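You operate a simulated robot arm through the tools that you are given. There is no shell and no other tool. Be economical: measure what you need, move in short steps, check, and stop when the job is done.

You run a simulated two-armed robot. Do the job below in one go: nothing can be reset, and whatever is moved stays where it is left.

## Task
Take the oil jug on the clear end of the filter stand and put it away on the top of the service stand.

Only the result counts: the job must be done as asked and must still hold three seconds after the hand-in. Knocking over, shifting, dropping, spilling or breaking anything else fails it.

## Robot
Two 7-joint arms with two-finger parallel grippers on one trunk, on a base that drives. Base frame: it is fixed to the floor where the robot stands at the start and does not move with it; the origin is under the middle of the robot, x ahead of it, y to its left, z up. Units: mm, degrees, N and s.
The left shoulder is at the start at [70, 134, 1151], the right one opposite. With the tool pointing down near the work surface each hand reaches from about 100 to 640 mm from the robot's upright axis, wherever it stands, measured 20 degrees to its own side. Places, roughly: top of the service stand [-3400, -2700, 800]. Payload 1.57 kg a hand.
The TCP of each hand is the grasp point between the finger pads, 30 mm short of the fingertips. In the tool frame z runs along the fingers and y along their closing line. Largest opening 80 mm; finger width 17, thickness 12; the body of the gripper, 40 by 82 mm, starts 80 mm behind the TCP.
Orientation is that of the tool frame in the base frame, as [roll, pitch, yaw] about the fixed x, y, z axes, in that order (R = Rz(yaw) Ry(pitch) Rx(roll)). With the fingers straight down and closing along the base's y, the tool's x points along the base's -x, its y along +y and its z along -z.

## Interface
- The arms move only by the tool nudge_tool. It takes "left_increments", "right_increments" or both (then of equal length, played together; a hand with none holds still); each is a list of rows, each an object of numbers (a shift or turn left out is 0, a gripper value left out holds the last): "x", "y", "z": the shift along the base's x, y, z in mm; "wx", "wy", "wz": the turn, a rotation vector about the base's x, y, z in degrees; "hand": the finger opening in mm, from 0 to 80. In form: [{"x": .., "y": .., "z": .., "wx": .., "wy": .., "wz": .., "hand": ..}, ...]. A call has 1 to 12 rows; each row is the pose to reach, as a shift and turn from the pose commanded when the call began. Each row takes 0.2 s and may step no farther than 50 mm and 8.6 degrees from the row before; otherwise, or with a gripper value out of range, the whole call is refused. A pose out of reach is approached as far as the arm can. The call stops where the force on the tool passes 40 N (or 10 N more than at its start, if that is more) or the arm is blocked; 0.2 s more then pass. The fingers move at their own pace (about 153 mm/s each) and stop on an object; they squeeze with about 23 N. The grip force told is the motor's: it shows also when the fingers shut on nothing. Time passes only in rows, and 0.2 s behind the last, so rows that repeat a pose let the fingers close. The reply holds the time, the measured pose of the TCP, the force on the tool along the base axes, the opening and the grip force, in the units named above and with some noise.
- Cameras (640 x 400 px; columns grow to the right, rows downward): "scene" is now at [142.2, -11.6, 1378.6]; the picture's right is [-0.09, -1.00, 0.00], its down [-0.63, 0.06, -0.77] and it looks along [0.77, -0.07, -0.63] (base axes); focal length 291 px, centre (320, 200). "left" rides on the left gripper at [72, 7, -122] in its tool frame; the picture's right is [-0.09, 1.00, 0.00], its down [-0.84, -0.08, -0.54] and it looks along [-0.54, -0.05, 0.84] (tool axes); focal length 238 px, centre (320, 200). "right" rides on the right gripper at [72, -7, -122] in its tool frame; the picture's right is [0.09, 1.00, 0.00], its down [-0.84, 0.08, -0.54] and it looks along [-0.54, 0.05, 0.84] (tool axes); focal length 238 px, centre (320, 200).
- get_image(camera): a new picture of that camera. It takes no simulated time.
- move_column(by): slides the trunk up (or, below 0, down) by that many mm; the arms and the scene camera ride with it, the base frame stays. It gives what a move gives, with no picture.
- steer(legs): drives the robot by 1 to 6 legs, each [ahead, left, turn to the left] in mm, mm and degrees, along the robot's own axes; the way and the turn of a leg run together, so that a leg with both is an arc; at most 1500 mm and 180 degrees a leg. The arms and the cameras ride along, it lands a little off, and it stops where it bumps. It gives what a move gives.
- head_to(pan, tilt): turns the head with the scene camera to pan (to the left, within 86 degrees either way) and tilt (down, from -29 to 69), counted from straight ahead of the robot. It gives what a move gives.
- locate(camera, pixels): for up to 12 pixels [column, row] of the newest picture of that camera ("zoom" is the newest enlarged one), the place [x, y, z] in the base frame of the surface seen there, good to about 3 mm, but the place of the scene camera against the robot may be out by one fixed shift of up to 12 mm in any direction. It takes no simulated time.
- enlarge(camera, box): a new picture of the part [left, top, right, bottom] of that camera's present view, enlarged. It takes no simulated time.
- job_done(): hands the job in; it is judged then, once.

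Go step by step. Measure first, check grasps and placings, and put right what went wrong. The budget is 80 turns and 58 pictures, counting those below and the enlarged ones. Unless the task says otherwise, let go and move clear before handing in, and close with one line.

The tools are called after "Emit:" by a JSON object that holds its "method" and its "body". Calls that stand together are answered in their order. nudge_tool: Moves the arms, as the interface text tells. Its arguments: {"type":"object","properties":{"left_increments":{"type":"array"},"right_increments":{"type":"array"}},"required":[]} The other tools are called the same way: move_column (by) slides the trunk up or down; steer (legs) drives the base; head_to (pan, tilt) turns the head that bears the scene camera; get_image (camera) takes a picture; locate (camera, pixels) gives the place of the surface under pixels of a picture; enlarge (camera, box) takes an enlarged picture of a part of a camera's view; job_done () hands the job in.

At the start:

```text
time_s: 0.0
left_tool_pos: [477.3, 252.1, 1069.7]
left_orientation: [180.0, 0.1, 180.0]
left_force: [-0.1, -0.2, -0.1]
left_width: 79.9
left_grasp_force: 0.0
right_tool_pos: [499.6, -199.3, 1080.6]
right_orientation: [180.0, 0.0, -179.9]
right_force: [-1.7, 0.5, -0.1]
right_width: 79.8
right_grasp_force: 0.1
trunk travel left (down, up): [-725.0, 215.0]
robot x, y, heading: [-2.4, -1.3, -0.1]
head pan, tilt: [-5.1, 39.3]
```

scene: 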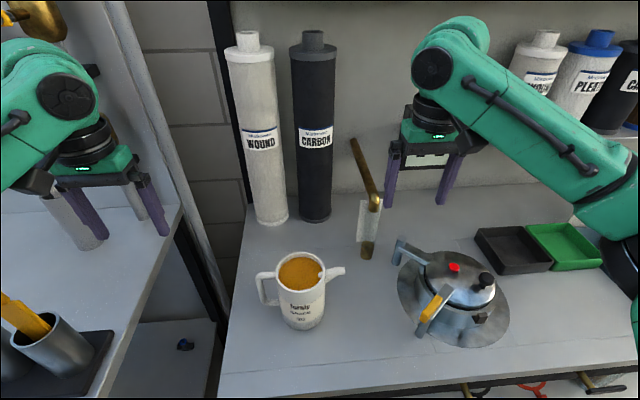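
right: 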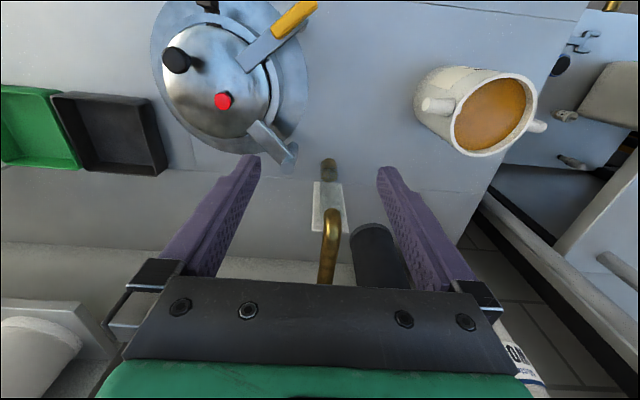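
left: 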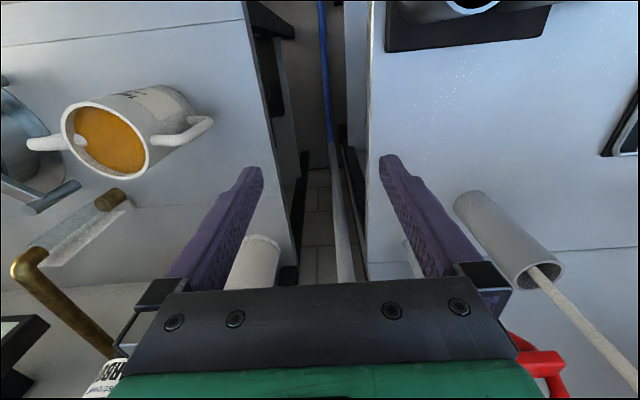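

The scene shows a full oil jug around (300,290), with its handle at (265,288) on the left and its spout at (335,272) on the right. I'll measure it and take a closer look.

Emit:
{"method": "enlarge", "body": {"camera": "scene", "box": [220, 220, 380, 350]}}

Emit:
{"method": "locate", "body": {"camera": "scene", "pixels": [[300, 272], [278, 275], [323, 272], [301, 290], [265, 288], [258, 290], [340, 270], [303, 328], [300, 256], [270, 350], [225, 370], [245, 205]]}}

```text
3.08 times, centred on (300, 285) of scene
```

zoom: 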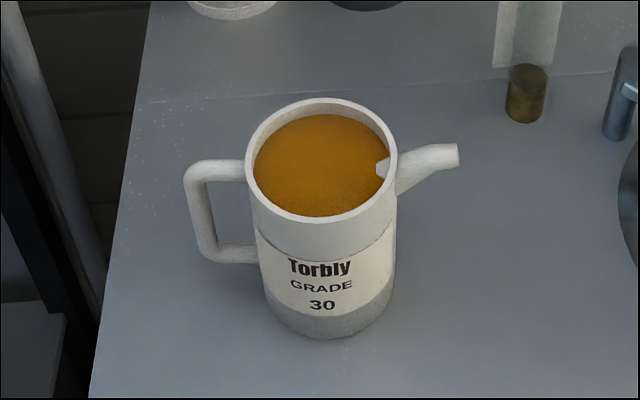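

```text
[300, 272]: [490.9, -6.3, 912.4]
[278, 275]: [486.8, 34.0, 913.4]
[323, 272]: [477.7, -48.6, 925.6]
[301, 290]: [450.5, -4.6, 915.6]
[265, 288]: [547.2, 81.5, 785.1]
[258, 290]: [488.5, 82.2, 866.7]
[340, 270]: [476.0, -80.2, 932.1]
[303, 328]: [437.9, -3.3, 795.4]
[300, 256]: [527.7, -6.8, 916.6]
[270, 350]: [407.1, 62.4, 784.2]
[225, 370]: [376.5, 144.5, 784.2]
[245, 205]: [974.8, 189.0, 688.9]
```

The jug is about 90 mm wide, so it has to be held by its handle. I'll measure it with the left hand camera, which doesn't have the scene camera's shift.

Emit:
{"method": "enlarge", "body": {"camera": "left", "box": [20, 60, 240, 197]}}

Emit:
{"method": "locate", "body": {"camera": "left", "pixels": [[203, 124], [178, 140], [160, 140], [190, 116], [108, 140], [110, 104], [105, 178], [148, 140], [64, 130], [32, 143]]}}

Emit:
{"method": "locate", "body": {"camera": "right", "pixels": [[490, 110], [453, 120], [535, 120], [495, 155], [505, 78], [425, 104], [540, 126], [445, 107]]}}

```text
2.91 times, centred on (130, 128) of left
```

zoom: 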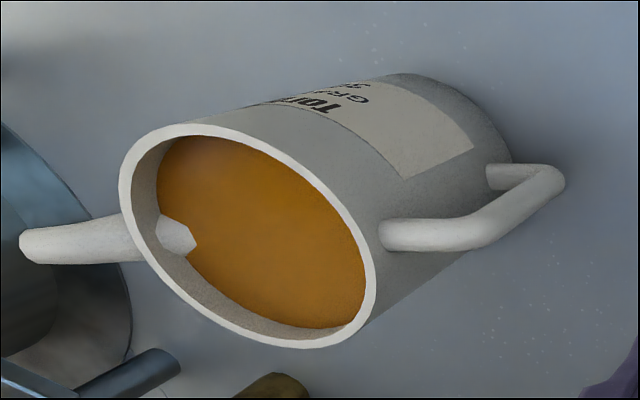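

```text
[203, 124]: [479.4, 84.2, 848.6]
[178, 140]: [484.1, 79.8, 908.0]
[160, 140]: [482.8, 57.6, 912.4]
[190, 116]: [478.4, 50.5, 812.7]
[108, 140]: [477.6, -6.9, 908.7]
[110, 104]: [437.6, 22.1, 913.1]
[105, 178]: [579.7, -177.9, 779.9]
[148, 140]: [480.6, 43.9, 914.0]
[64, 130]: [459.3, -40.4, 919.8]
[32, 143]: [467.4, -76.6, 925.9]
```

```text
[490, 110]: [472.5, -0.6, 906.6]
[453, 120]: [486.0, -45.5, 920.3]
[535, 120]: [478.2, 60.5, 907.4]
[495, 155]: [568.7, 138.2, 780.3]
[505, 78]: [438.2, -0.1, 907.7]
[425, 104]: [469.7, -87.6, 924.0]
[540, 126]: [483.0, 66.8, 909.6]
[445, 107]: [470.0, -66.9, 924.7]
```

The hand cameras agree on the jug axis near (479,-2), with the rim at about 920 and the handle's top bar at about z 910. I'll measure the handle more precisely in the zoom.

Emit:
{"method": "locate", "body": {"camera": "zoom", "pixels": [[395, 222], [395, 235], [395, 248], [430, 219], [430, 234], [430, 249], [470, 235], [500, 230], [530, 205], [558, 180], [500, 172], [380, 230]]}}

Emit:
{"method": "locate", "body": {"camera": "zoom", "pixels": [[370, 270], [125, 180], [240, 128], [320, 345], [30, 245], [100, 240], [70, 245], [25, 232], [25, 258], [70, 228], [70, 263], [360, 240]]}}

```text
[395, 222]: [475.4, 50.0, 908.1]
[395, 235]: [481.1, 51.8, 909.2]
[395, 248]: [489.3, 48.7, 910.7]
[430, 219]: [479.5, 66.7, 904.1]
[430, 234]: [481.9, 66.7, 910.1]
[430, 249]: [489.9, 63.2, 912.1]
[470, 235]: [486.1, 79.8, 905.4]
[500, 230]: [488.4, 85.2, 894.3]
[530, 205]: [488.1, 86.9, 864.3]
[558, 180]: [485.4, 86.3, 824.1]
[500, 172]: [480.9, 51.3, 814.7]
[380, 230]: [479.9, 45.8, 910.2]
```

```text
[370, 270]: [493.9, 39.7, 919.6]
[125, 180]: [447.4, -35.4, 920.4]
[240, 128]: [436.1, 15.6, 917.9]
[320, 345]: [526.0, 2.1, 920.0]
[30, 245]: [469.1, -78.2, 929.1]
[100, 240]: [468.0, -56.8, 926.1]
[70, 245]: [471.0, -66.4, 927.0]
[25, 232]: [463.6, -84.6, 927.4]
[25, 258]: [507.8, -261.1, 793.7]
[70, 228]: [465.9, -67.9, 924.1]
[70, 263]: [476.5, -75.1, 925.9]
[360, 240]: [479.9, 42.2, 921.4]
```

The handle's top bar is centred near (482,55,905) and the gap to the body wall is about 30 mm. I'll turn the left hand by -96° so that it closes across the handle with its camera on the outside.

Emit:
{"method": "nudge_tool", "body": {"left_increments": [{"wz": -8}, {"wz": -16}, {"wz": -24}, {"wz": -32}, {"wz": -40}, {"wz": -48}, {"wz": -56}, {"wz": -64}, {"wz": -72}, {"wz": -80}, {"wz": -88}, {"wz": -96}]}}

```text
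time_s: 2.6
left_tool_pos: [476.5, 251.8, 1071.4]
left_orientation: [180.0, 0.0, 83.7]
left_force: [1.1, 0.6, -0.3]
left_width: 80.0
left_grasp_force: 0.2
right_tool_pos: [499.1, -200.0, 1080.9]
right_orientation: [180.0, 0.0, -179.9]
right_force: [0.1, -0.1, 0.0]
right_width: 80.1
right_grasp_force: 0.0
trunk travel left (down, up): [-725.0, 215.0]
robot x, y, heading: [0.5, -6.2, -0.2]
head pan, tilt: [-5.1, 39.3]
```

The turn worked. Next I'll bring the hand above the handle and look.

Emit:
{"method": "nudge_tool", "body": {"left_increments": [{"x": 2, "y": -48}, {"x": 4, "y": -96}, {"x": 5, "y": -144}, {"x": 6, "y": -186}, {"x": 6, "y": -186, "z": -48}, {"x": 6, "y": -186, "z": -80}]}}

Emit:
{"method": "get_image", "body": {"camera": "left"}}

```text
time_s: 4.0
left_tool_pos: [482.9, 65.7, 989.9]
left_orientation: [180.0, 0.1, 84.0]
left_force: [-0.9, 0.3, 1.0]
left_width: 79.9
left_grasp_force: 0.1
right_tool_pos: [499.5, -199.2, 1080.9]
right_orientation: [180.0, 0.0, 180.0]
right_force: [0.2, 0.2, -0.9]
right_width: 79.9
right_grasp_force: 0.1
trunk travel left (down, up): [-725.0, 215.0]
robot x, y, heading: [-0.0, 0.6, 0.2]
head pan, tilt: [-5.1, 39.3]
```

```text
52 pictures are left
```

left: 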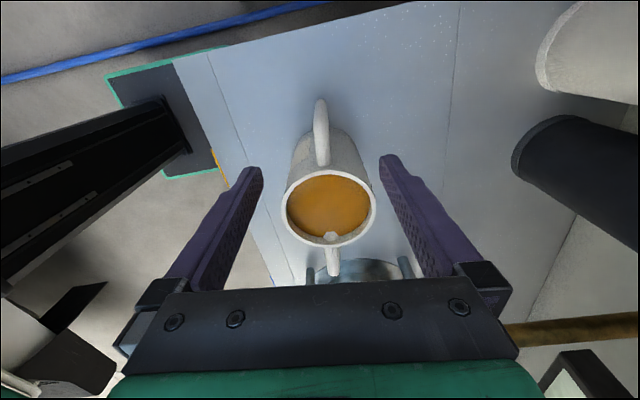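

The handle at (322,150) lies centrally between the fingers. I'll measure it again from here.

Emit:
{"method": "locate", "body": {"camera": "left", "pixels": [[316, 150], [322, 150], [328, 150], [322, 160], [320, 110], [332, 178], [323, 176], [289, 205], [375, 205], [333, 260]]}}

```text
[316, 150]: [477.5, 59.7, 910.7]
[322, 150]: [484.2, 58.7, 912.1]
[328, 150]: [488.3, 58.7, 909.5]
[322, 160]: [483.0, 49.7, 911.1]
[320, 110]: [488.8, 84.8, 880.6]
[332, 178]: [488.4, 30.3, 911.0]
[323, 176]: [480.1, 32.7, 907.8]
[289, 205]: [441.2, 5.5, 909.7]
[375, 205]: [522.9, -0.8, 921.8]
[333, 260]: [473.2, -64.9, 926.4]
```

The handle centre is at x≈483 and the body wall at y≈43. I'll go down astride the top bar, close to the wall.

Emit:
{"method": "nudge_tool", "body": {"left_increments": [{"x": 1, "y": -8, "z": -40}, {"x": 1, "y": -8, "z": -75, "hand": 50}, {"x": 1, "y": -8, "z": -103, "hand": 50}, {"x": 1, "y": -11, "z": -105, "hand": 40}, {"x": 1, "y": -11, "z": -105, "hand": 40}]}}

Emit:
{"method": "get_image", "body": {"camera": "left"}}

Emit:
{"method": "enlarge", "body": {"camera": "scene", "box": [200, 200, 400, 350]}}

```text
time_s: 5.2
left_tool_pos: [483.8, 55.0, 883.7]
left_orientation: [180.0, 0.0, 84.0]
left_force: [-0.4, 0.9, -0.2]
left_width: 40.2
left_grasp_force: 0.1
right_tool_pos: [498.6, -198.9, 1082.1]
right_orientation: [180.0, 0.0, -180.0]
right_force: [0.3, -0.7, -0.4]
right_width: 80.0
right_grasp_force: 0.1
trunk travel left (down, up): [-725.0, 215.0]
robot x, y, heading: [1.1, -2.2, -0.1]
head pan, tilt: [-5.1, 39.3]
```

```text
51 pictures are left
```

left: 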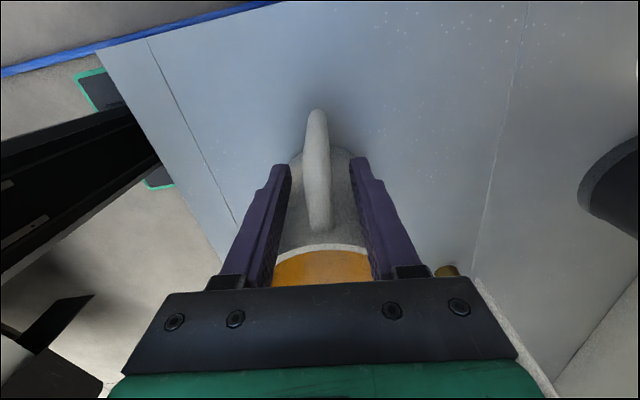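

```text
2.67 times, centred on (300, 275) of scene
```

zoom: 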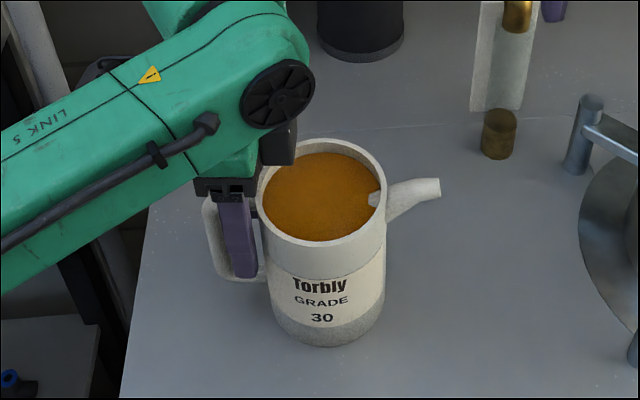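

The fingers straddle the handle right next to the body. I'll close, then lift a little and check for tilt.

Emit:
{"method": "nudge_tool", "body": {"left_increments": [{"y": -1, "hand": 0}, {"y": -1, "hand": 0}, {"y": -1, "hand": 0}, {"y": -1, "hand": 0}]}}

Emit:
{"method": "nudge_tool", "body": {"left_increments": [{"z": 5}, {"z": 10}, {"z": 15}, {"z": 15}]}}

Emit:
{"method": "enlarge", "body": {"camera": "scene", "box": [200, 200, 400, 350]}}

```text
time_s: 6.2
left_tool_pos: [484.7, 54.8, 885.2]
left_orientation: [-180.0, 0.0, 84.0]
left_force: [-0.3, 3.2, 2.2]
left_width: 13.7
left_grasp_force: 23.1
right_tool_pos: [498.6, -199.9, 1081.6]
right_orientation: [-179.9, 0.0, 180.0]
right_force: [0.5, -0.6, 0.4]
right_width: 80.0
right_grasp_force: 0.1
trunk travel left (down, up): [-725.0, 215.0]
robot x, y, heading: [0.9, 0.9, -0.2]
head pan, tilt: [-5.1, 39.3]
```

```text
time_s: 7.2
left_tool_pos: [484.5, 54.1, 898.7]
left_orientation: [-179.9, 0.0, 84.0]
left_force: [0.8, 0.3, -6.7]
left_width: 13.4
left_grasp_force: 23.2
right_tool_pos: [498.9, -200.3, 1080.5]
right_orientation: [180.0, -0.1, -180.0]
right_force: [0.4, 0.6, -0.4]
right_width: 79.9
right_grasp_force: 0.1
trunk travel left (down, up): [-725.0, 215.0]
robot x, y, heading: [-0.2, 2.0, -0.1]
head pan, tilt: [-5.1, 39.3]
```

```text
2.67 times, centred on (300, 275) of scene
```

zoom: 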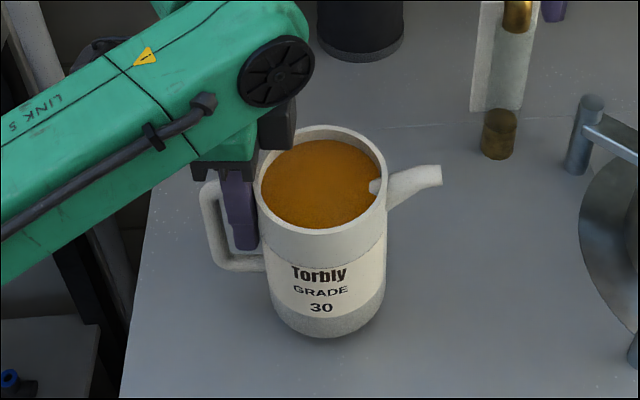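

The jug is up at 6.7 N and looks almost level. I'll check the height of the rim on all sides.

Emit:
{"method": "locate", "body": {"camera": "zoom", "pixels": [[263, 200], [383, 185], [320, 128], [320, 232], [262, 190], [378, 160], [330, 335], [297, 330], [370, 325]]}}

Emit:
{"method": "nudge_tool", "body": {"left_increments": [{"z": 0}, {"z": 0}, {"z": 0}, {"z": 0}]}}

Emit:
{"method": "enlarge", "body": {"camera": "scene", "box": [200, 200, 400, 350]}}

```text
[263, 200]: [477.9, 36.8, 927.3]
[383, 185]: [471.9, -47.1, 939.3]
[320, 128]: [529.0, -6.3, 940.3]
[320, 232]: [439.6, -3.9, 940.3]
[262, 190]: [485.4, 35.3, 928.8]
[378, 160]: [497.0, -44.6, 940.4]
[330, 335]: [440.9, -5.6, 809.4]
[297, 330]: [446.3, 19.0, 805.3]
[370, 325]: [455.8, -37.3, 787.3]
```

```text
time_s: 8.2
left_tool_pos: [485.2, 53.7, 899.1]
left_orientation: [-179.9, 0.0, 84.0]
left_force: [-0.7, 0.7, -5.7]
left_width: 13.5
left_grasp_force: 22.7
right_tool_pos: [499.7, -200.2, 1080.7]
right_orientation: [-179.9, -0.1, 180.0]
right_force: [0.1, -0.8, 0.4]
right_width: 79.9
right_grasp_force: 0.2
trunk travel left (down, up): [-725.0, 215.0]
robot x, y, heading: [0.1, 0.3, -0.3]
head pan, tilt: [-5.1, 39.3]
```

```text
2.67 times, centred on (300, 275) of scene
```

zoom: 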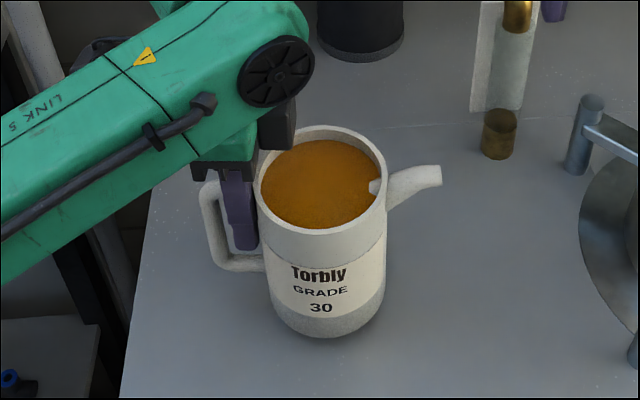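

The grip is steady, with no creeping. I'll raise the jug and pull it in for the drive, then look around to both sides.

Emit:
{"method": "nudge_tool", "body": {"left_increments": [{"z": 15}, {"z": 30}, {"z": 50}, {"z": 70}, {"z": 90}, {"z": 110}, {"z": 115, "x": -20}, {"z": 115, "x": -40}, {"z": 115, "x": -60}, {"z": 115, "x": -80}, {"z": 115, "x": -90}, {"z": 115, "x": -90}]}}

Emit:
{"method": "head_to", "body": {"pan": 80, "tilt": 25}}

Emit:
{"method": "get_image", "body": {"camera": "scene"}}

Emit:
{"method": "head_to", "body": {"pan": -84, "tilt": 25}}

Emit:
{"method": "get_image", "body": {"camera": "scene"}}

```text
time_s: 10.8
left_tool_pos: [395.9, 53.7, 1015.7]
left_orientation: [-179.9, 0.1, 84.0]
left_force: [0.3, -0.4, -6.7]
left_width: 13.6
left_grasp_force: 23.2
right_tool_pos: [498.8, -200.1, 1079.5]
right_orientation: [180.0, -0.1, -179.9]
right_force: [0.0, -0.4, -0.7]
right_width: 79.8
right_grasp_force: 0.0
trunk travel left (down, up): [-725.0, 215.0]
robot x, y, heading: [-0.2, -1.2, -0.1]
head pan, tilt: [-5.1, 39.3]
```

```text
time_s: 12.4
left_tool_pos: [395.4, 54.4, 1014.2]
left_orientation: [-179.9, 0.0, 84.1]
left_force: [0.7, -0.6, -6.6]
left_width: 13.6
left_grasp_force: 22.4
right_tool_pos: [499.4, -200.2, 1080.2]
right_orientation: [-180.0, 0.0, 180.0]
right_force: [0.4, 0.2, 0.0]
right_width: 79.7
right_grasp_force: 0.0
trunk travel left (down, up): [-725.0, 215.0]
robot x, y, heading: [0.3, -0.4, 0.2]
head pan, tilt: [80.0, 25.0]
```

```text
47 pictures are left
```

scene: 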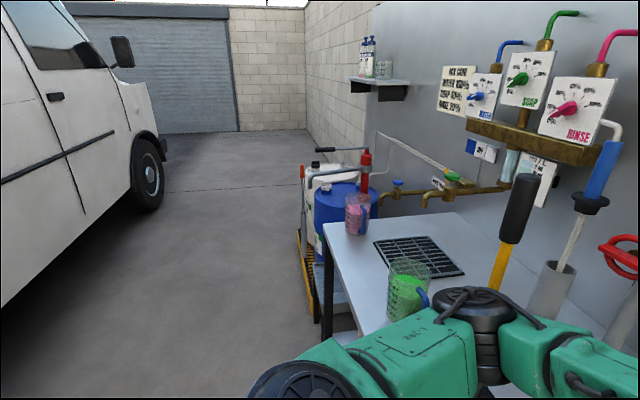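

```text
time_s: 14.9
left_tool_pos: [396.4, 53.2, 1014.2]
left_orientation: [-179.9, -0.1, 84.0]
left_force: [0.0, -0.8, -6.0]
left_width: 13.7
left_grasp_force: 23.0
right_tool_pos: [500.1, -200.1, 1080.0]
right_orientation: [-180.0, -0.1, 179.9]
right_force: [0.1, 0.3, -0.4]
right_width: 80.2
right_grasp_force: 0.1
trunk travel left (down, up): [-725.0, 215.0]
robot x, y, heading: [-3.5, 1.6, -0.1]
head pan, tilt: [-84.0, 25.0]
```

```text
46 pictures are left
```

scene: 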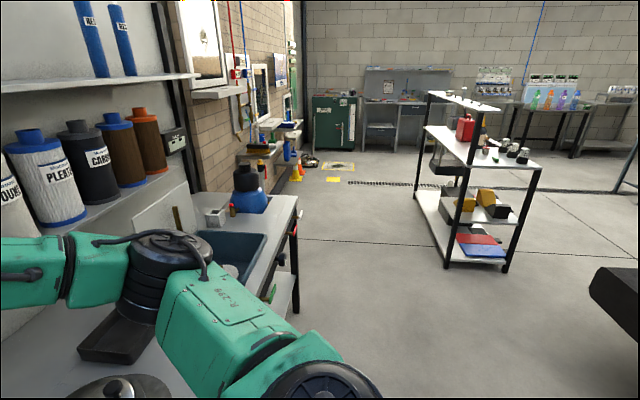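

On the right there is a rack at (470,160). I'll locate it and other floor points.

Emit:
{"method": "locate", "body": {"camera": "scene", "pixels": [[445, 265], [505, 270], [415, 195], [500, 160], [500, 107], [530, 165], [600, 300], [298, 310], [560, 112], [630, 185], [400, 105], [560, 260]]}}

```text
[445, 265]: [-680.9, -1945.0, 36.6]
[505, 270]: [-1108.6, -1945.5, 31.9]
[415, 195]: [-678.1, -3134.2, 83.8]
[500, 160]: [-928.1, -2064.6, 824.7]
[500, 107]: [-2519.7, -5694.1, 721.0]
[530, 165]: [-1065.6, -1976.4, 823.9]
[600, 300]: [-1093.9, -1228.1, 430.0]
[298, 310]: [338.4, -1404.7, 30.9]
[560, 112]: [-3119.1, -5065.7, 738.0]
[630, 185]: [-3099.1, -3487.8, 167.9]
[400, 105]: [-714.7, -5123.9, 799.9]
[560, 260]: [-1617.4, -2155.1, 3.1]
```

The rack spans x -1110..-680 and y -3130..-1945, and something dark stands at about (-1094,-1228). I'll back off 400 mm and look behind by panning.

Emit:
{"method": "steer", "body": {"legs": [[-400, 0, 0]]}}

Emit:
{"method": "get_image", "body": {"camera": "scene"}}

Emit:
{"method": "get_image", "body": {"camera": "left"}}

```text
time_s: 17.4
left_tool_pos: [-3.6, 52.3, 1015.0]
left_orientation: [-179.9, 0.1, 83.7]
left_force: [0.6, 0.2, -7.6]
left_width: 13.8
left_grasp_force: 23.2
right_tool_pos: [97.2, -201.1, 1080.8]
right_orientation: [-180.0, -0.1, 179.7]
right_force: [-0.2, -0.3, -0.5]
right_width: 80.2
right_grasp_force: 0.0
trunk travel left (down, up): [-725.0, 215.0]
robot x, y, heading: [-400.0, 1.4, -0.3]
head pan, tilt: [-84.0, 25.0]
```

```text
45 pictures are left
```

scene: 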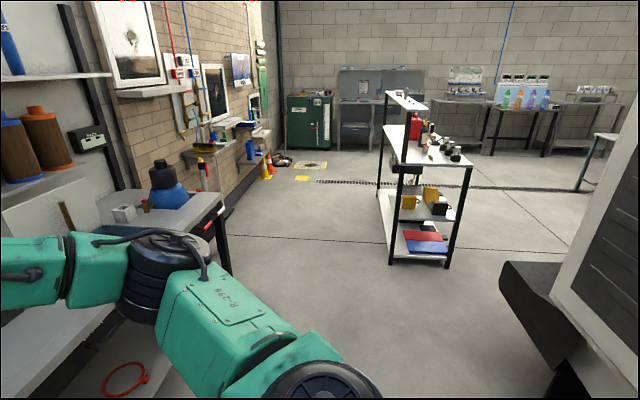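

```text
44 pictures are left
```

left: 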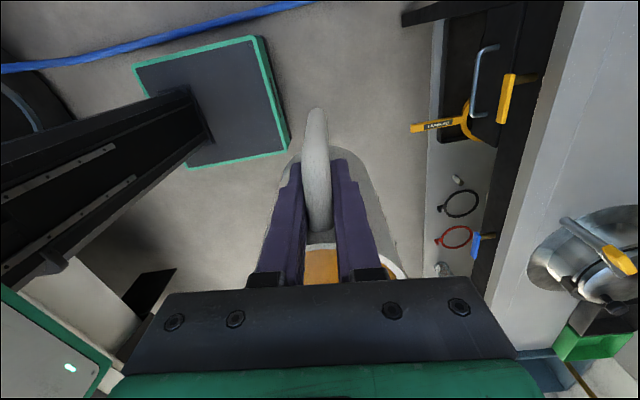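

The van's bumper juts in on the right at (520,290), and the service stand seems to be behind it, with its leg at (580,180). I'll measure the layout.

Emit:
{"method": "locate", "body": {"camera": "scene", "pixels": [[500, 275], [535, 330], [545, 372], [447, 262], [392, 262], [380, 195], [578, 188], [600, 135], [615, 145], [228, 268], [540, 230], [560, 262]]}}

Emit:
{"method": "head_to", "body": {"pan": -86, "tilt": 50}}

Emit:
{"method": "get_image", "body": {"camera": "scene"}}

```text
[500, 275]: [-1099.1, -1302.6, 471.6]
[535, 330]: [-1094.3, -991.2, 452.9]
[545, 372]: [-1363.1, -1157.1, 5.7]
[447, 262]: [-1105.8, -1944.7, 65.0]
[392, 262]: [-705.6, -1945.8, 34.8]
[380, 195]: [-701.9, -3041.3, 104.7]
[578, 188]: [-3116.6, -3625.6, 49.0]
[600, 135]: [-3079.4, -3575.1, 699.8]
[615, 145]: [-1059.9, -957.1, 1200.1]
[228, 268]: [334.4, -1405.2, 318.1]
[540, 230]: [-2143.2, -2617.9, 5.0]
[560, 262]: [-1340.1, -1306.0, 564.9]
```

```text
time_s: 18.3
left_tool_pos: [-5.8, 53.0, 1014.4]
left_orientation: [-180.0, 0.1, 83.6]
left_force: [-0.3, 0.3, -5.3]
left_width: 13.6
left_grasp_force: 23.0
right_tool_pos: [97.4, -201.5, 1081.6]
right_orientation: [-179.9, 0.0, 179.8]
right_force: [-0.3, -0.1, -0.2]
right_width: 79.9
right_grasp_force: 0.1
trunk travel left (down, up): [-725.0, 215.0]
robot x, y, heading: [-400.6, 1.6, -0.3]
head pan, tilt: [-85.9, 50.0]
```

```text
43 pictures are left
```

scene: 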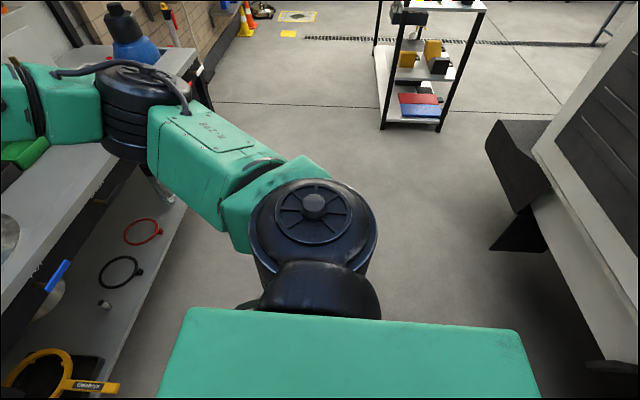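

The van's corner is at (-1099,-1303) and the rack begins at y=-1945, so that gap is tight. There's a roughly 1 m lane at x -700..334, so I'll turn right by 90° in place and look ahead.

Emit:
{"method": "steer", "body": {"legs": [[0, 0, -45], [0, 0, -45]]}}

Emit:
{"method": "head_to", "body": {"pan": 0, "tilt": 25}}

Emit:
{"method": "get_image", "body": {"camera": "scene"}}

```text
time_s: 22.8
left_tool_pos: [-351.6, -395.1, 1013.6]
left_orientation: [-180.0, 0.0, -6.7]
left_force: [-0.4, -0.6, -6.2]
left_width: 13.5
left_grasp_force: 23.2
right_tool_pos: [-605.7, -495.9, 1080.5]
right_orientation: [-179.9, -0.1, 89.5]
right_force: [-0.2, -0.4, -0.8]
right_width: 80.0
right_grasp_force: 0.0
trunk travel left (down, up): [-725.0, 215.0]
robot x, y, heading: [-399.9, 3.8, -90.8]
head pan, tilt: [-85.9, 50.0]
```

```text
time_s: 24.4
left_tool_pos: [-350.9, -394.9, 1014.1]
left_orientation: [-179.9, 0.0, -6.6]
left_force: [0.2, 0.5, -6.2]
left_width: 13.4
left_grasp_force: 23.2
right_tool_pos: [-606.2, -496.6, 1081.7]
right_orientation: [-180.0, -0.2, 89.4]
right_force: [-0.3, -0.2, 0.3]
right_width: 80.1
right_grasp_force: 0.3
trunk travel left (down, up): [-725.0, 215.0]
robot x, y, heading: [-400.4, 1.0, -90.9]
head pan, tilt: [0.0, 25.0]
```

```text
42 pictures are left
```

scene: 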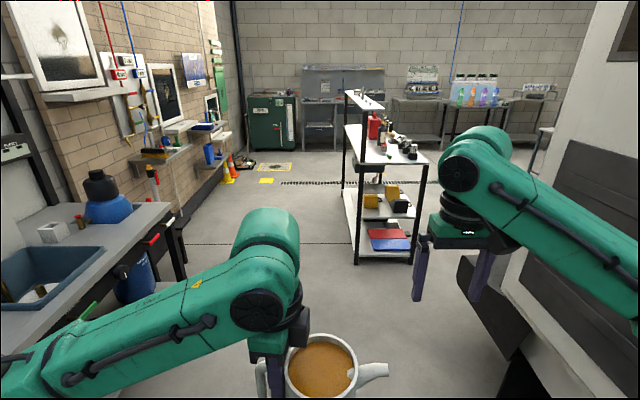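

The lane on the left of the rack is free. I'll shift left 190 and drive down it in pieces.

Emit:
{"method": "steer", "body": {"legs": [[400, 190, 0], [1200, 0, 0]]}}

Emit:
{"method": "get_image", "body": {"camera": "scene"}}

```text
time_s: 32.8
left_tool_pos: [-191.2, -1996.5, 1014.6]
left_orientation: [-179.8, 0.0, -7.5]
left_force: [0.2, 0.4, -6.1]
left_width: 13.8
left_grasp_force: 22.4
right_tool_pos: [-448.1, -2093.0, 1082.5]
right_orientation: [-179.9, 0.0, 88.5]
right_force: [0.5, -0.7, 0.5]
right_width: 79.8
right_grasp_force: 0.0
trunk travel left (down, up): [-725.0, 215.0]
robot x, y, heading: [-234.3, -1599.9, -91.5]
head pan, tilt: [0.0, 25.0]
```

```text
41 pictures are left
```

scene: 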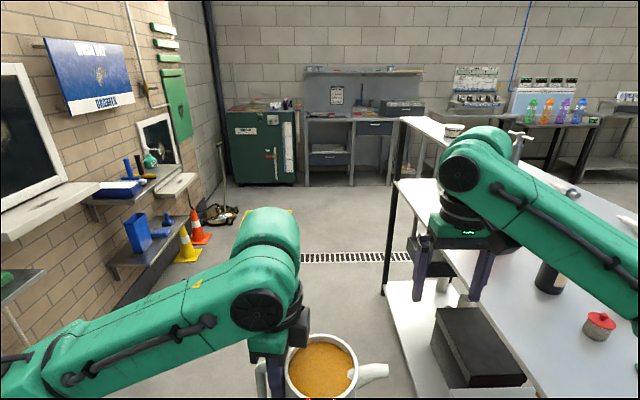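

The rack is close to the right hand, so I'll measure the clearance.

Emit:
{"method": "locate", "body": {"camera": "scene", "pixels": [[397, 185], [385, 270], [402, 122], [460, 385], [400, 395], [180, 260], [205, 240], [325, 255], [270, 180], [370, 185], [455, 130], [600, 180]]}}

```text
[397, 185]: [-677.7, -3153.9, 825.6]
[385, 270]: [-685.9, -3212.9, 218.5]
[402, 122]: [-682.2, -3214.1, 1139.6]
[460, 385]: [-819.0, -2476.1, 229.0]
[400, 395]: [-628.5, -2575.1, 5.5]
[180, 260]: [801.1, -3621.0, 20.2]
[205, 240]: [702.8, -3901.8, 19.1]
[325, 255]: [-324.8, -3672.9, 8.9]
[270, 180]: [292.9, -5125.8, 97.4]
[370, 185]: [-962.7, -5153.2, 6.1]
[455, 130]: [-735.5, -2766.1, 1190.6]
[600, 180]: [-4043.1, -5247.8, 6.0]
```

The rack's edge is at x=-678 and it ends at y≈-3215, and the far furniture is at y≈-5120. I'll move a bit more to the left and drive to y≈-4000.

Emit:
{"method": "steer", "body": {"legs": [[200, 160, 1.5], [1100, 0, 0], [1100, 0, 0]]}}

Emit:
{"method": "head_to", "body": {"pan": -80, "tilt": 20}}

Emit:
{"method": "get_image", "body": {"camera": "scene"}}

```text
time_s: 45.2
left_tool_pos: [-55.0, -4409.6, 1015.0]
left_orientation: [-179.9, 0.0, -7.3]
left_force: [0.0, 0.8, -6.3]
left_width: 13.6
left_grasp_force: 22.8
right_tool_pos: [-311.9, -4508.3, 1080.7]
right_orientation: [180.0, 0.0, 88.8]
right_force: [0.5, 0.4, -0.1]
right_width: 80.2
right_grasp_force: 0.0
trunk travel left (down, up): [-725.0, 215.0]
robot x, y, heading: [-98.9, -4012.1, -91.4]
head pan, tilt: [0.0, 25.0]
```

```text
time_s: 46.7
left_tool_pos: [-55.9, -4410.2, 1015.1]
left_orientation: [-179.9, -0.1, -7.3]
left_force: [0.6, 0.3, -5.4]
left_width: 13.4
left_grasp_force: 23.4
right_tool_pos: [-311.8, -4507.6, 1081.8]
right_orientation: [179.9, -0.1, 88.9]
right_force: [-0.6, -0.2, 0.4]
right_width: 79.9
right_grasp_force: 0.0
trunk travel left (down, up): [-725.0, 215.0]
robot x, y, heading: [-98.7, -4015.6, -91.4]
head pan, tilt: [-80.0, 20.0]
```

```text
40 pictures are left
```

scene: 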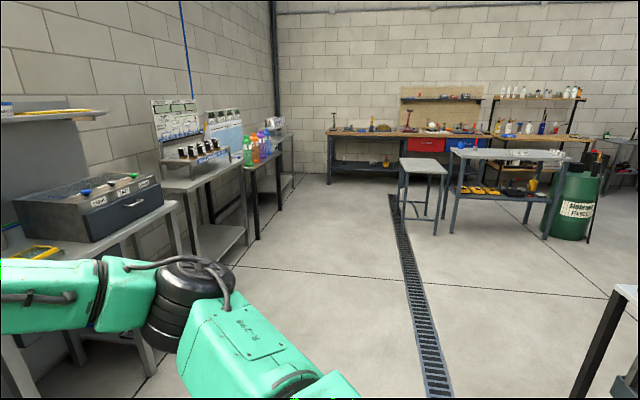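

A small table shows at (425,165) and a long stand at (510,155). I'll locate them and zoom in.

Emit:
{"method": "locate", "body": {"camera": "scene", "pixels": [[402, 162], [445, 172], [405, 232], [435, 232], [450, 152], [565, 160], [545, 236], [444, 215], [520, 152], [560, 152], [580, 240], [330, 183]]}}

Emit:
{"method": "enlarge", "body": {"camera": "scene", "box": [390, 130, 610, 250]}}

```text
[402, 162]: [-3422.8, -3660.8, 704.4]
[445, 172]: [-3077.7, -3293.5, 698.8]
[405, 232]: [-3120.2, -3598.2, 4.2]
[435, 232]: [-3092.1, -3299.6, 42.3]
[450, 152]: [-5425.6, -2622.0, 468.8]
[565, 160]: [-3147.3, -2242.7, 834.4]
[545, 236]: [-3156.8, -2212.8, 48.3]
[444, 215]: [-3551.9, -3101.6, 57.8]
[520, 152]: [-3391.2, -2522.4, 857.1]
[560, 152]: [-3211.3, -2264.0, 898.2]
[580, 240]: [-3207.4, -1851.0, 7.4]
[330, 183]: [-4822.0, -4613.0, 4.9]
```

```text
2.91 times, centred on (500, 190) of scene
```

zoom: 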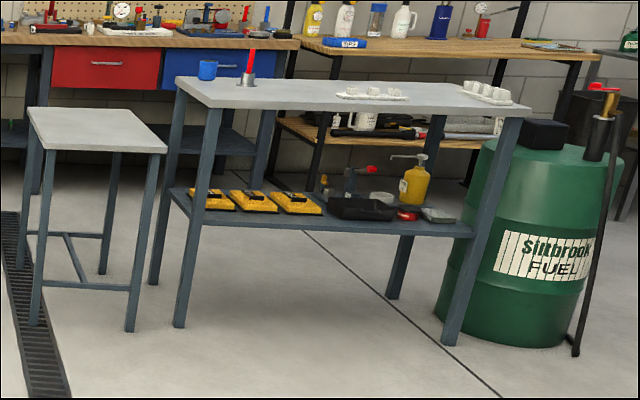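

The service stand spans x≈-3550..-3145 and y≈-3100..-2230, with free space around y=-2750. I'll back up a little, turn to heading 180 and drive west.

Emit:
{"method": "steer", "body": {"legs": [[-200, 0, 0], [0, 0, -45], [0, 0, -43.6], [1400, 0, 0]]}}

Emit:
{"method": "head_to", "body": {"pan": -25, "tilt": 25}}

Emit:
{"method": "get_image", "body": {"camera": "scene"}}

```text
time_s: 58.9
left_tool_pos: [-1875.9, -3854.3, 1014.8]
left_orientation: [-179.9, -0.1, -96.7]
left_force: [0.2, 0.6, -6.4]
left_width: 13.8
left_grasp_force: 22.6
right_tool_pos: [-1975.4, -3598.9, 1081.9]
right_orientation: [-180.0, 0.1, -0.7]
right_force: [0.5, -0.7, -0.7]
right_width: 79.9
right_grasp_force: 0.2
trunk travel left (down, up): [-725.0, 215.0]
robot x, y, heading: [-1480.8, -3803.8, 179.5]
head pan, tilt: [-80.0, 20.0]
```

```text
time_s: 60.1
left_tool_pos: [-1875.6, -3854.0, 1015.1]
left_orientation: [-179.9, -0.1, -96.8]
left_force: [-0.6, -0.4, -6.1]
left_width: 13.6
left_grasp_force: 22.8
right_tool_pos: [-1976.8, -3597.5, 1081.5]
right_orientation: [180.0, -0.1, -0.6]
right_force: [0.9, -0.7, -0.1]
right_width: 80.0
right_grasp_force: 0.1
trunk travel left (down, up): [-725.0, 215.0]
robot x, y, heading: [-1480.5, -3805.8, 179.3]
head pan, tilt: [-25.0, 25.0]
```

```text
38 pictures are left
```

scene: 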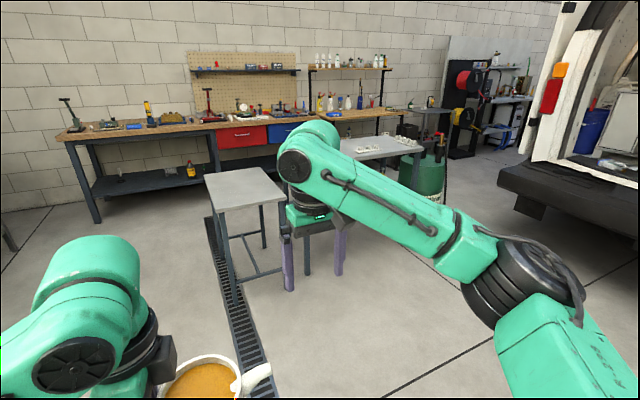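

The way to the stand is free. I'll go diagonally ahead and to the right to about (-2250,-2760).

Emit:
{"method": "steer", "body": {"legs": [[450, -250, 0], [320, -790, 0.6]]}}

Emit:
{"method": "head_to", "body": {"pan": 0, "tilt": 30}}

Emit:
{"method": "get_image", "body": {"camera": "scene"}}

```text
time_s: 67.2
left_tool_pos: [-2637.5, -2823.0, 1015.2]
left_orientation: [-179.9, 0.0, -95.9]
left_force: [0.1, -0.5, -6.4]
left_width: 13.7
left_grasp_force: 23.4
right_tool_pos: [-2740.9, -2568.4, 1081.7]
right_orientation: [-180.0, 0.0, 0.0]
right_force: [0.3, 0.6, -0.7]
right_width: 79.9
right_grasp_force: 0.1
trunk travel left (down, up): [-725.0, 215.0]
robot x, y, heading: [-2239.0, -2768.9, -180.2]
head pan, tilt: [-25.0, 25.0]
```

```text
time_s: 68.1
left_tool_pos: [-2638.9, -2821.6, 1014.8]
left_orientation: [-179.9, 0.0, -96.0]
left_force: [0.2, -0.5, -6.2]
left_width: 13.7
left_grasp_force: 23.0
right_tool_pos: [-2742.5, -2567.9, 1081.1]
right_orientation: [180.0, -0.1, 0.1]
right_force: [0.2, -0.1, 1.2]
right_width: 80.3
right_grasp_force: 0.1
trunk travel left (down, up): [-725.0, 215.0]
robot x, y, heading: [-2244.9, -2765.7, -180.0]
head pan, tilt: [0.0, 30.0]
```

```text
37 pictures are left
```

scene: 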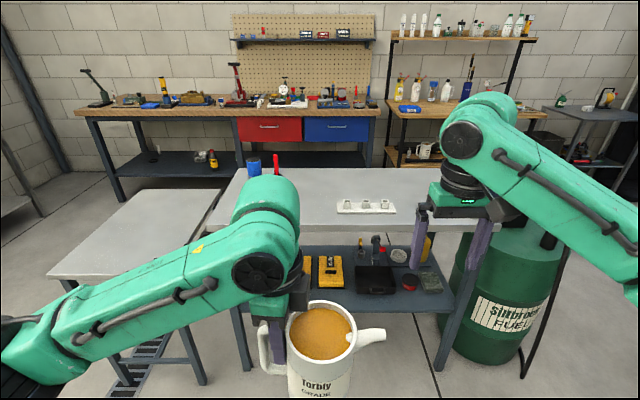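

The service stand's top is ahead at (320,205), with a white tray at (365,207). I'll measure its edges and the items on it.

Emit:
{"method": "locate", "body": {"camera": "scene", "pixels": [[340, 232], [400, 229], [310, 210], [330, 190], [340, 213], [395, 213], [365, 200], [255, 172], [277, 172], [345, 308], [430, 308], [440, 368]]}}

Emit:
{"method": "locate", "body": {"camera": "scene", "pixels": [[320, 170], [400, 170], [215, 232], [225, 215], [330, 205], [320, 228], [300, 175], [205, 380], [75, 280], [210, 190], [345, 230], [245, 320]]}}

Emit:
{"method": "enlarge", "body": {"camera": "scene", "box": [200, 140, 500, 340]}}

```text
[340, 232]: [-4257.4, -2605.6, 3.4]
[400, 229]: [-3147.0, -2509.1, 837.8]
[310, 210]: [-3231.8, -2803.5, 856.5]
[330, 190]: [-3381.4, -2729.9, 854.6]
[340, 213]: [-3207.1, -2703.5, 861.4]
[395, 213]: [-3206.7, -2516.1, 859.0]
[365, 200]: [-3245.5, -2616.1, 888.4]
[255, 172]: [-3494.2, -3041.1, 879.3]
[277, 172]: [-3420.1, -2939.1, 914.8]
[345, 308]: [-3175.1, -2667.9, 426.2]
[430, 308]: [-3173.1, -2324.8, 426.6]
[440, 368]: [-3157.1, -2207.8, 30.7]
```

```text
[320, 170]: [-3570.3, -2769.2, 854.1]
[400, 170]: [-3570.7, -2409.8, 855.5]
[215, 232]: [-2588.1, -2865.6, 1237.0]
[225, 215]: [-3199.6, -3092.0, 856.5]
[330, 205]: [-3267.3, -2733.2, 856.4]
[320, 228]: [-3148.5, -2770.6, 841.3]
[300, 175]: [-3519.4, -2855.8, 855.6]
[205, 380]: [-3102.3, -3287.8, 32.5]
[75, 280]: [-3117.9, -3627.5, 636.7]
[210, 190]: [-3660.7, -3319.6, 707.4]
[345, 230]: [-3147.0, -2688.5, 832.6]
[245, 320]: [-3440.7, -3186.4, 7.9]
```

```text
2.00 times, centred on (350, 240) of scene
```

zoom: 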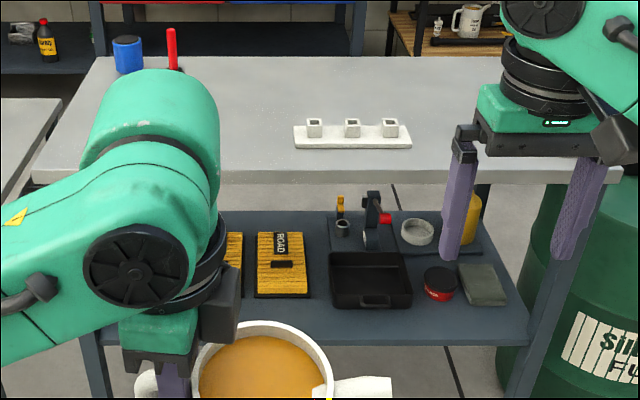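

The top is at z≈855 with its front edge at x=-3147. The white tray spans y -2715..-2505 and the red and blue items sit beyond y<-2940, so I'll set the jug at about (-3270,-2840). I'll drive up to it now.

Emit:
{"method": "steer", "body": {"legs": [[250, 73, 0], [250, 0, 0]]}}

Emit:
{"method": "head_to", "body": {"pan": 5, "tilt": 40}}

Emit:
{"method": "get_image", "body": {"camera": "scene"}}

Emit:
{"method": "get_image", "body": {"camera": "left"}}

```text
time_s: 71.4
left_tool_pos: [-3129.8, -2896.9, 1015.0]
left_orientation: [-179.9, -0.2, -95.9]
left_force: [-0.7, -0.1, -5.4]
left_width: 13.3
left_grasp_force: 23.0
right_tool_pos: [-3235.7, -2642.5, 1081.1]
right_orientation: [-179.9, 0.1, 0.1]
right_force: [-0.3, 0.0, -0.3]
right_width: 80.1
right_grasp_force: 0.0
trunk travel left (down, up): [-725.0, 215.0]
robot x, y, heading: [-2734.2, -2841.6, -179.9]
head pan, tilt: [0.0, 30.0]
```

```text
time_s: 72.1
left_tool_pos: [-3133.5, -2896.3, 1014.4]
left_orientation: [-179.8, -0.1, -95.9]
left_force: [0.0, 0.1, -6.0]
left_width: 13.8
left_grasp_force: 23.3
right_tool_pos: [-3236.4, -2642.8, 1080.6]
right_orientation: [179.9, -0.2, 0.1]
right_force: [-0.9, -0.7, -0.1]
right_width: 79.9
right_grasp_force: 0.0
trunk travel left (down, up): [-725.0, 215.0]
robot x, y, heading: [-2730.4, -2840.8, -180.1]
head pan, tilt: [5.0, 40.0]
```

```text
35 pictures are left
```

scene: 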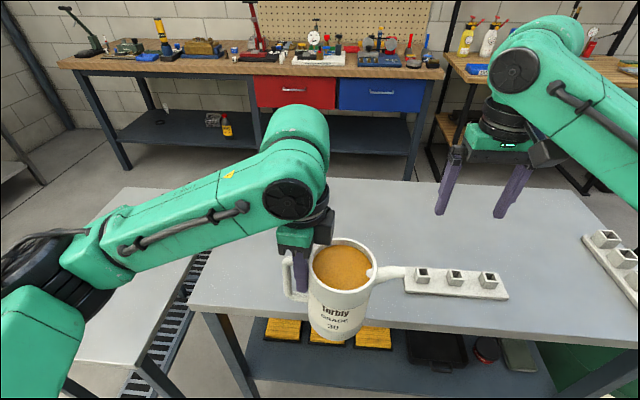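

```text
34 pictures are left
```

left: 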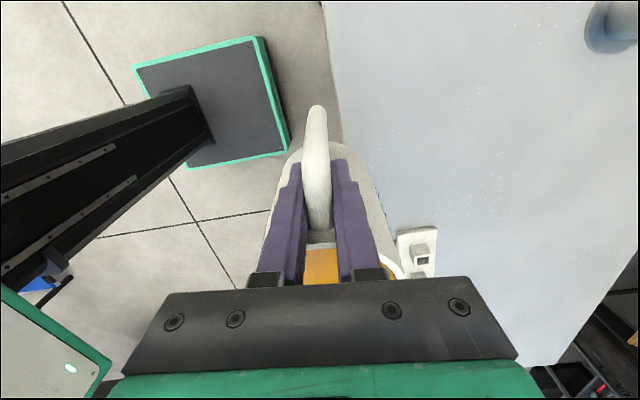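

I'll measure the table height with the left camera, and the tray and spout with the scene camera.

Emit:
{"method": "locate", "body": {"camera": "left", "pixels": [[400, 150], [450, 150], [500, 200], [420, 100], [405, 235], [400, 260], [337, 120], [600, 40]]}}

Emit:
{"method": "locate", "body": {"camera": "scene", "pixels": [[405, 285], [404, 272], [402, 271], [310, 262], [370, 260], [343, 240], [350, 290], [260, 280], [380, 210]]}}

```text
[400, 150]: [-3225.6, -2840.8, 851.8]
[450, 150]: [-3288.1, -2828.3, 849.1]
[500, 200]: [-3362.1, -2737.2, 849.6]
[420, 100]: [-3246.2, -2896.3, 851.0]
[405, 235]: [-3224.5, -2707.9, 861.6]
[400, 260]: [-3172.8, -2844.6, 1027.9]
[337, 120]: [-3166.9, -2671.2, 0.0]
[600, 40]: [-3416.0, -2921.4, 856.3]
```

```text
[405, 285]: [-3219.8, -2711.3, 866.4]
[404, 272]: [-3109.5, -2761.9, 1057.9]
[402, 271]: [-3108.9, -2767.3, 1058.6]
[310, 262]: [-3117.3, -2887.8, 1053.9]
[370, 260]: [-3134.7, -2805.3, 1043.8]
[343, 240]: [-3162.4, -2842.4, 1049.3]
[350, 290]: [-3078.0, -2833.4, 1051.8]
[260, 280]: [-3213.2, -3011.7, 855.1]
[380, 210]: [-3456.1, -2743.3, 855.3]
```

The table is at z≈850 and the spout will clear the tray by about 50 mm. I'll move the jug 135 mm over the table and go down to just above it.

Emit:
{"method": "nudge_tool", "body": {"left_increments": [{"x": -20}, {"x": -45}, {"x": -70}, {"x": -95}, {"x": -120}, {"x": -135}, {"x": -135, "z": -15}, {"x": -135, "z": -30}, {"x": -135, "z": -45}, {"x": -135, "z": -52}, {"x": -135, "z": -52}]}}

Emit:
{"method": "enlarge", "body": {"camera": "scene", "box": [240, 140, 480, 290]}}

```text
time_s: 74.5
left_tool_pos: [-3265.7, -2895.6, 961.2]
left_orientation: [-179.9, -0.1, -96.0]
left_force: [-0.7, 0.5, -5.9]
left_width: 13.7
left_grasp_force: 23.0
right_tool_pos: [-3235.5, -2642.7, 1081.5]
right_orientation: [180.0, -0.1, 0.1]
right_force: [0.1, -0.4, 0.7]
right_width: 80.0
right_grasp_force: 0.0
trunk travel left (down, up): [-725.0, 215.0]
robot x, y, heading: [-2736.6, -2841.8, -179.8]
head pan, tilt: [5.0, 40.0]
```

```text
2.67 times, centred on (360, 215) of scene
```

zoom: 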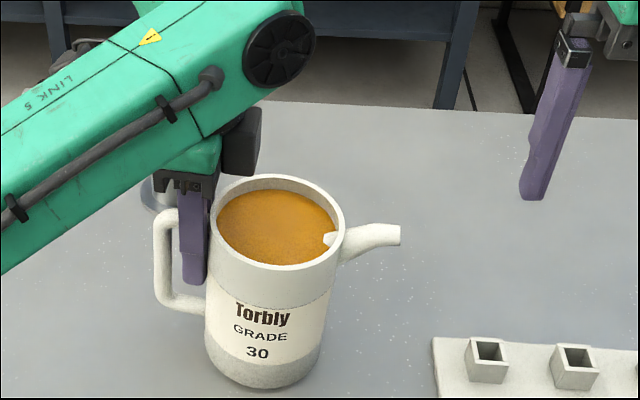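

The jug is just above the surface, clear of everything. I'll lower it in small steps and watch the force.

Emit:
{"method": "nudge_tool", "body": {"left_increments": [{"z": -2}, {"z": -4}, {"z": -4}]}}

Emit:
{"method": "nudge_tool", "body": {"left_increments": [{"z": -1}, {"z": -2}, {"z": -2}]}}

```text
time_s: 75.3
left_tool_pos: [-3266.0, -2895.2, 958.2]
left_orientation: [-180.0, 0.0, -95.9]
left_force: [-0.6, -0.4, 3.0]
left_width: 13.6
left_grasp_force: 23.4
right_tool_pos: [-3235.7, -2642.8, 1081.3]
right_orientation: [180.0, -0.1, 0.1]
right_force: [0.3, 0.6, 0.3]
right_width: 80.1
right_grasp_force: 0.1
trunk travel left (down, up): [-725.0, 215.0]
robot x, y, heading: [-2737.6, -2841.6, -180.0]
head pan, tilt: [5.0, 40.0]
```

```text
time_s: 76.1
left_tool_pos: [-3264.9, -2898.0, 957.2]
left_orientation: [-180.0, 0.0, -95.9]
left_force: [-2.3, -4.1, 10.7]
left_width: 13.6
left_grasp_force: 22.9
right_tool_pos: [-3233.9, -2644.8, 1083.3]
right_orientation: [-179.9, 0.1, 0.1]
right_force: [0.1, 0.8, -0.8]
right_width: 80.1
right_grasp_force: 0.1
trunk travel left (down, up): [-725.0, 215.0]
robot x, y, heading: [-2738.8, -2843.0, -179.8]
head pan, tilt: [5.0, 40.0]
```

The jug is resting, with the table pushing back at 10.7 N. I'll ease off 1.5 mm and open the fingers in stages.

Emit:
{"method": "nudge_tool", "body": {"left_increments": [{"z": 1.5}, {"z": 1.5}, {"z": 1.5, "hand": 16}, {"z": 1.5, "hand": 20}, {"z": 1.5, "hand": 30}, {"z": 1.5, "hand": 40}, {"z": 1.5, "hand": 40}]}}

Emit:
{"method": "enlarge", "body": {"camera": "scene", "box": [240, 140, 480, 290]}}

Emit:
{"method": "get_image", "body": {"camera": "left"}}

```text
time_s: 77.7
left_tool_pos: [-3265.1, -2896.2, 958.7]
left_orientation: [180.0, 0.0, -95.8]
left_force: [0.8, -0.8, -1.3]
left_width: 40.1
left_grasp_force: 0.0
right_tool_pos: [-3234.4, -2643.1, 1082.0]
right_orientation: [-179.9, 0.0, 0.2]
right_force: [-0.6, -0.2, -0.5]
right_width: 80.0
right_grasp_force: 0.1
trunk travel left (down, up): [-725.0, 215.0]
robot x, y, heading: [-2736.2, -2844.1, -179.9]
head pan, tilt: [5.0, 40.0]
```

```text
2.67 times, centred on (360, 215) of scene
```

zoom: 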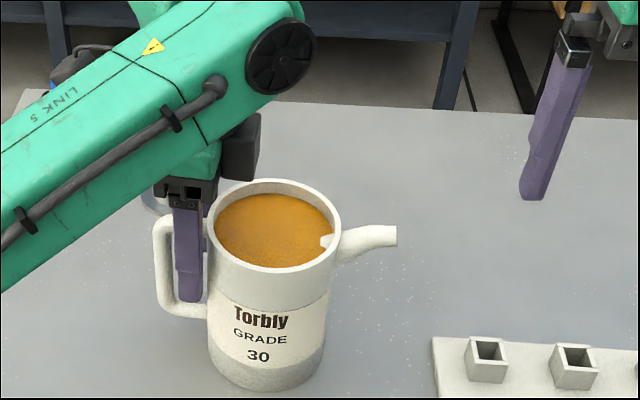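

```text
31 pictures are left
```

left: 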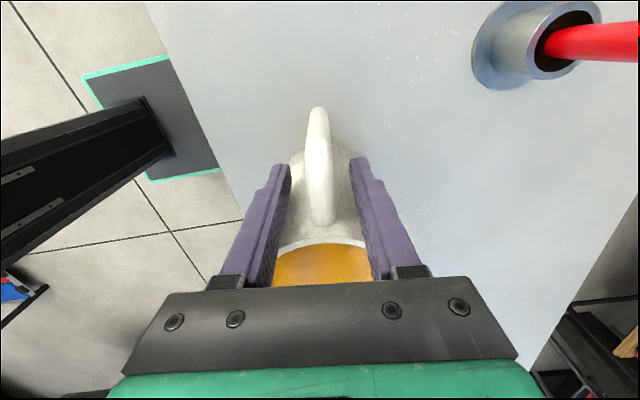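

The jug stands free and level, with the handle centred between the open fingers. I'll move the hand 2 mm off the wall, go straight up, and check.

Emit:
{"method": "nudge_tool", "body": {"left_increments": [{"y": -2}, {"y": -3, "z": 15}, {"y": -3, "z": 40}, {"y": -3, "z": 80}, {"y": -3, "z": 120}, {"y": -3, "z": 160}, {"y": -10, "z": 160, "x": 40}, {"y": -20, "z": 160, "x": 80}, {"y": -30, "z": 160, "x": 120}]}}

Emit:
{"method": "get_image", "body": {"camera": "scene"}}

```text
time_s: 79.7
left_tool_pos: [-3143.6, -2928.6, 1119.8]
left_orientation: [-180.0, -0.1, -95.9]
left_force: [-0.2, -0.3, -0.5]
left_width: 40.0
left_grasp_force: 0.1
right_tool_pos: [-3233.6, -2643.8, 1082.5]
right_orientation: [-179.9, 0.1, 0.1]
right_force: [0.0, -0.1, 0.0]
right_width: 80.1
right_grasp_force: 0.1
trunk travel left (down, up): [-725.0, 215.0]
robot x, y, heading: [-2736.8, -2846.7, -180.1]
head pan, tilt: [5.0, 40.0]
```

```text
30 pictures are left
```

scene: 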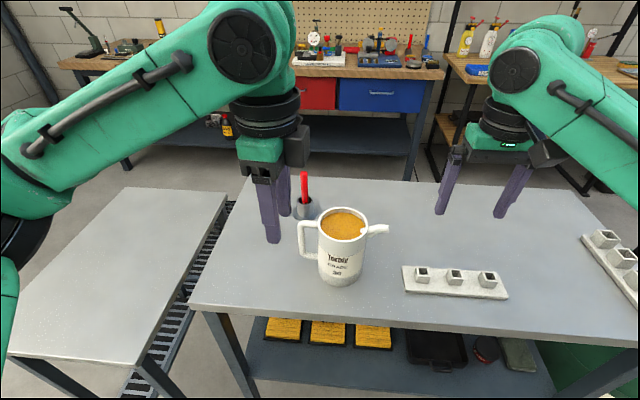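

The jug stands upright and full on the service stand's top at (342,245), the items around it are undisturbed, and both hands are clear. I'm handing in.

Emit:
{"method": "job_done", "body": {}}

```text
The job is handed in.
```

The oil jug is on the top of the service stand, upright and still full. Nothing else was touched or moved, both hands are clear, and the job is handed in.
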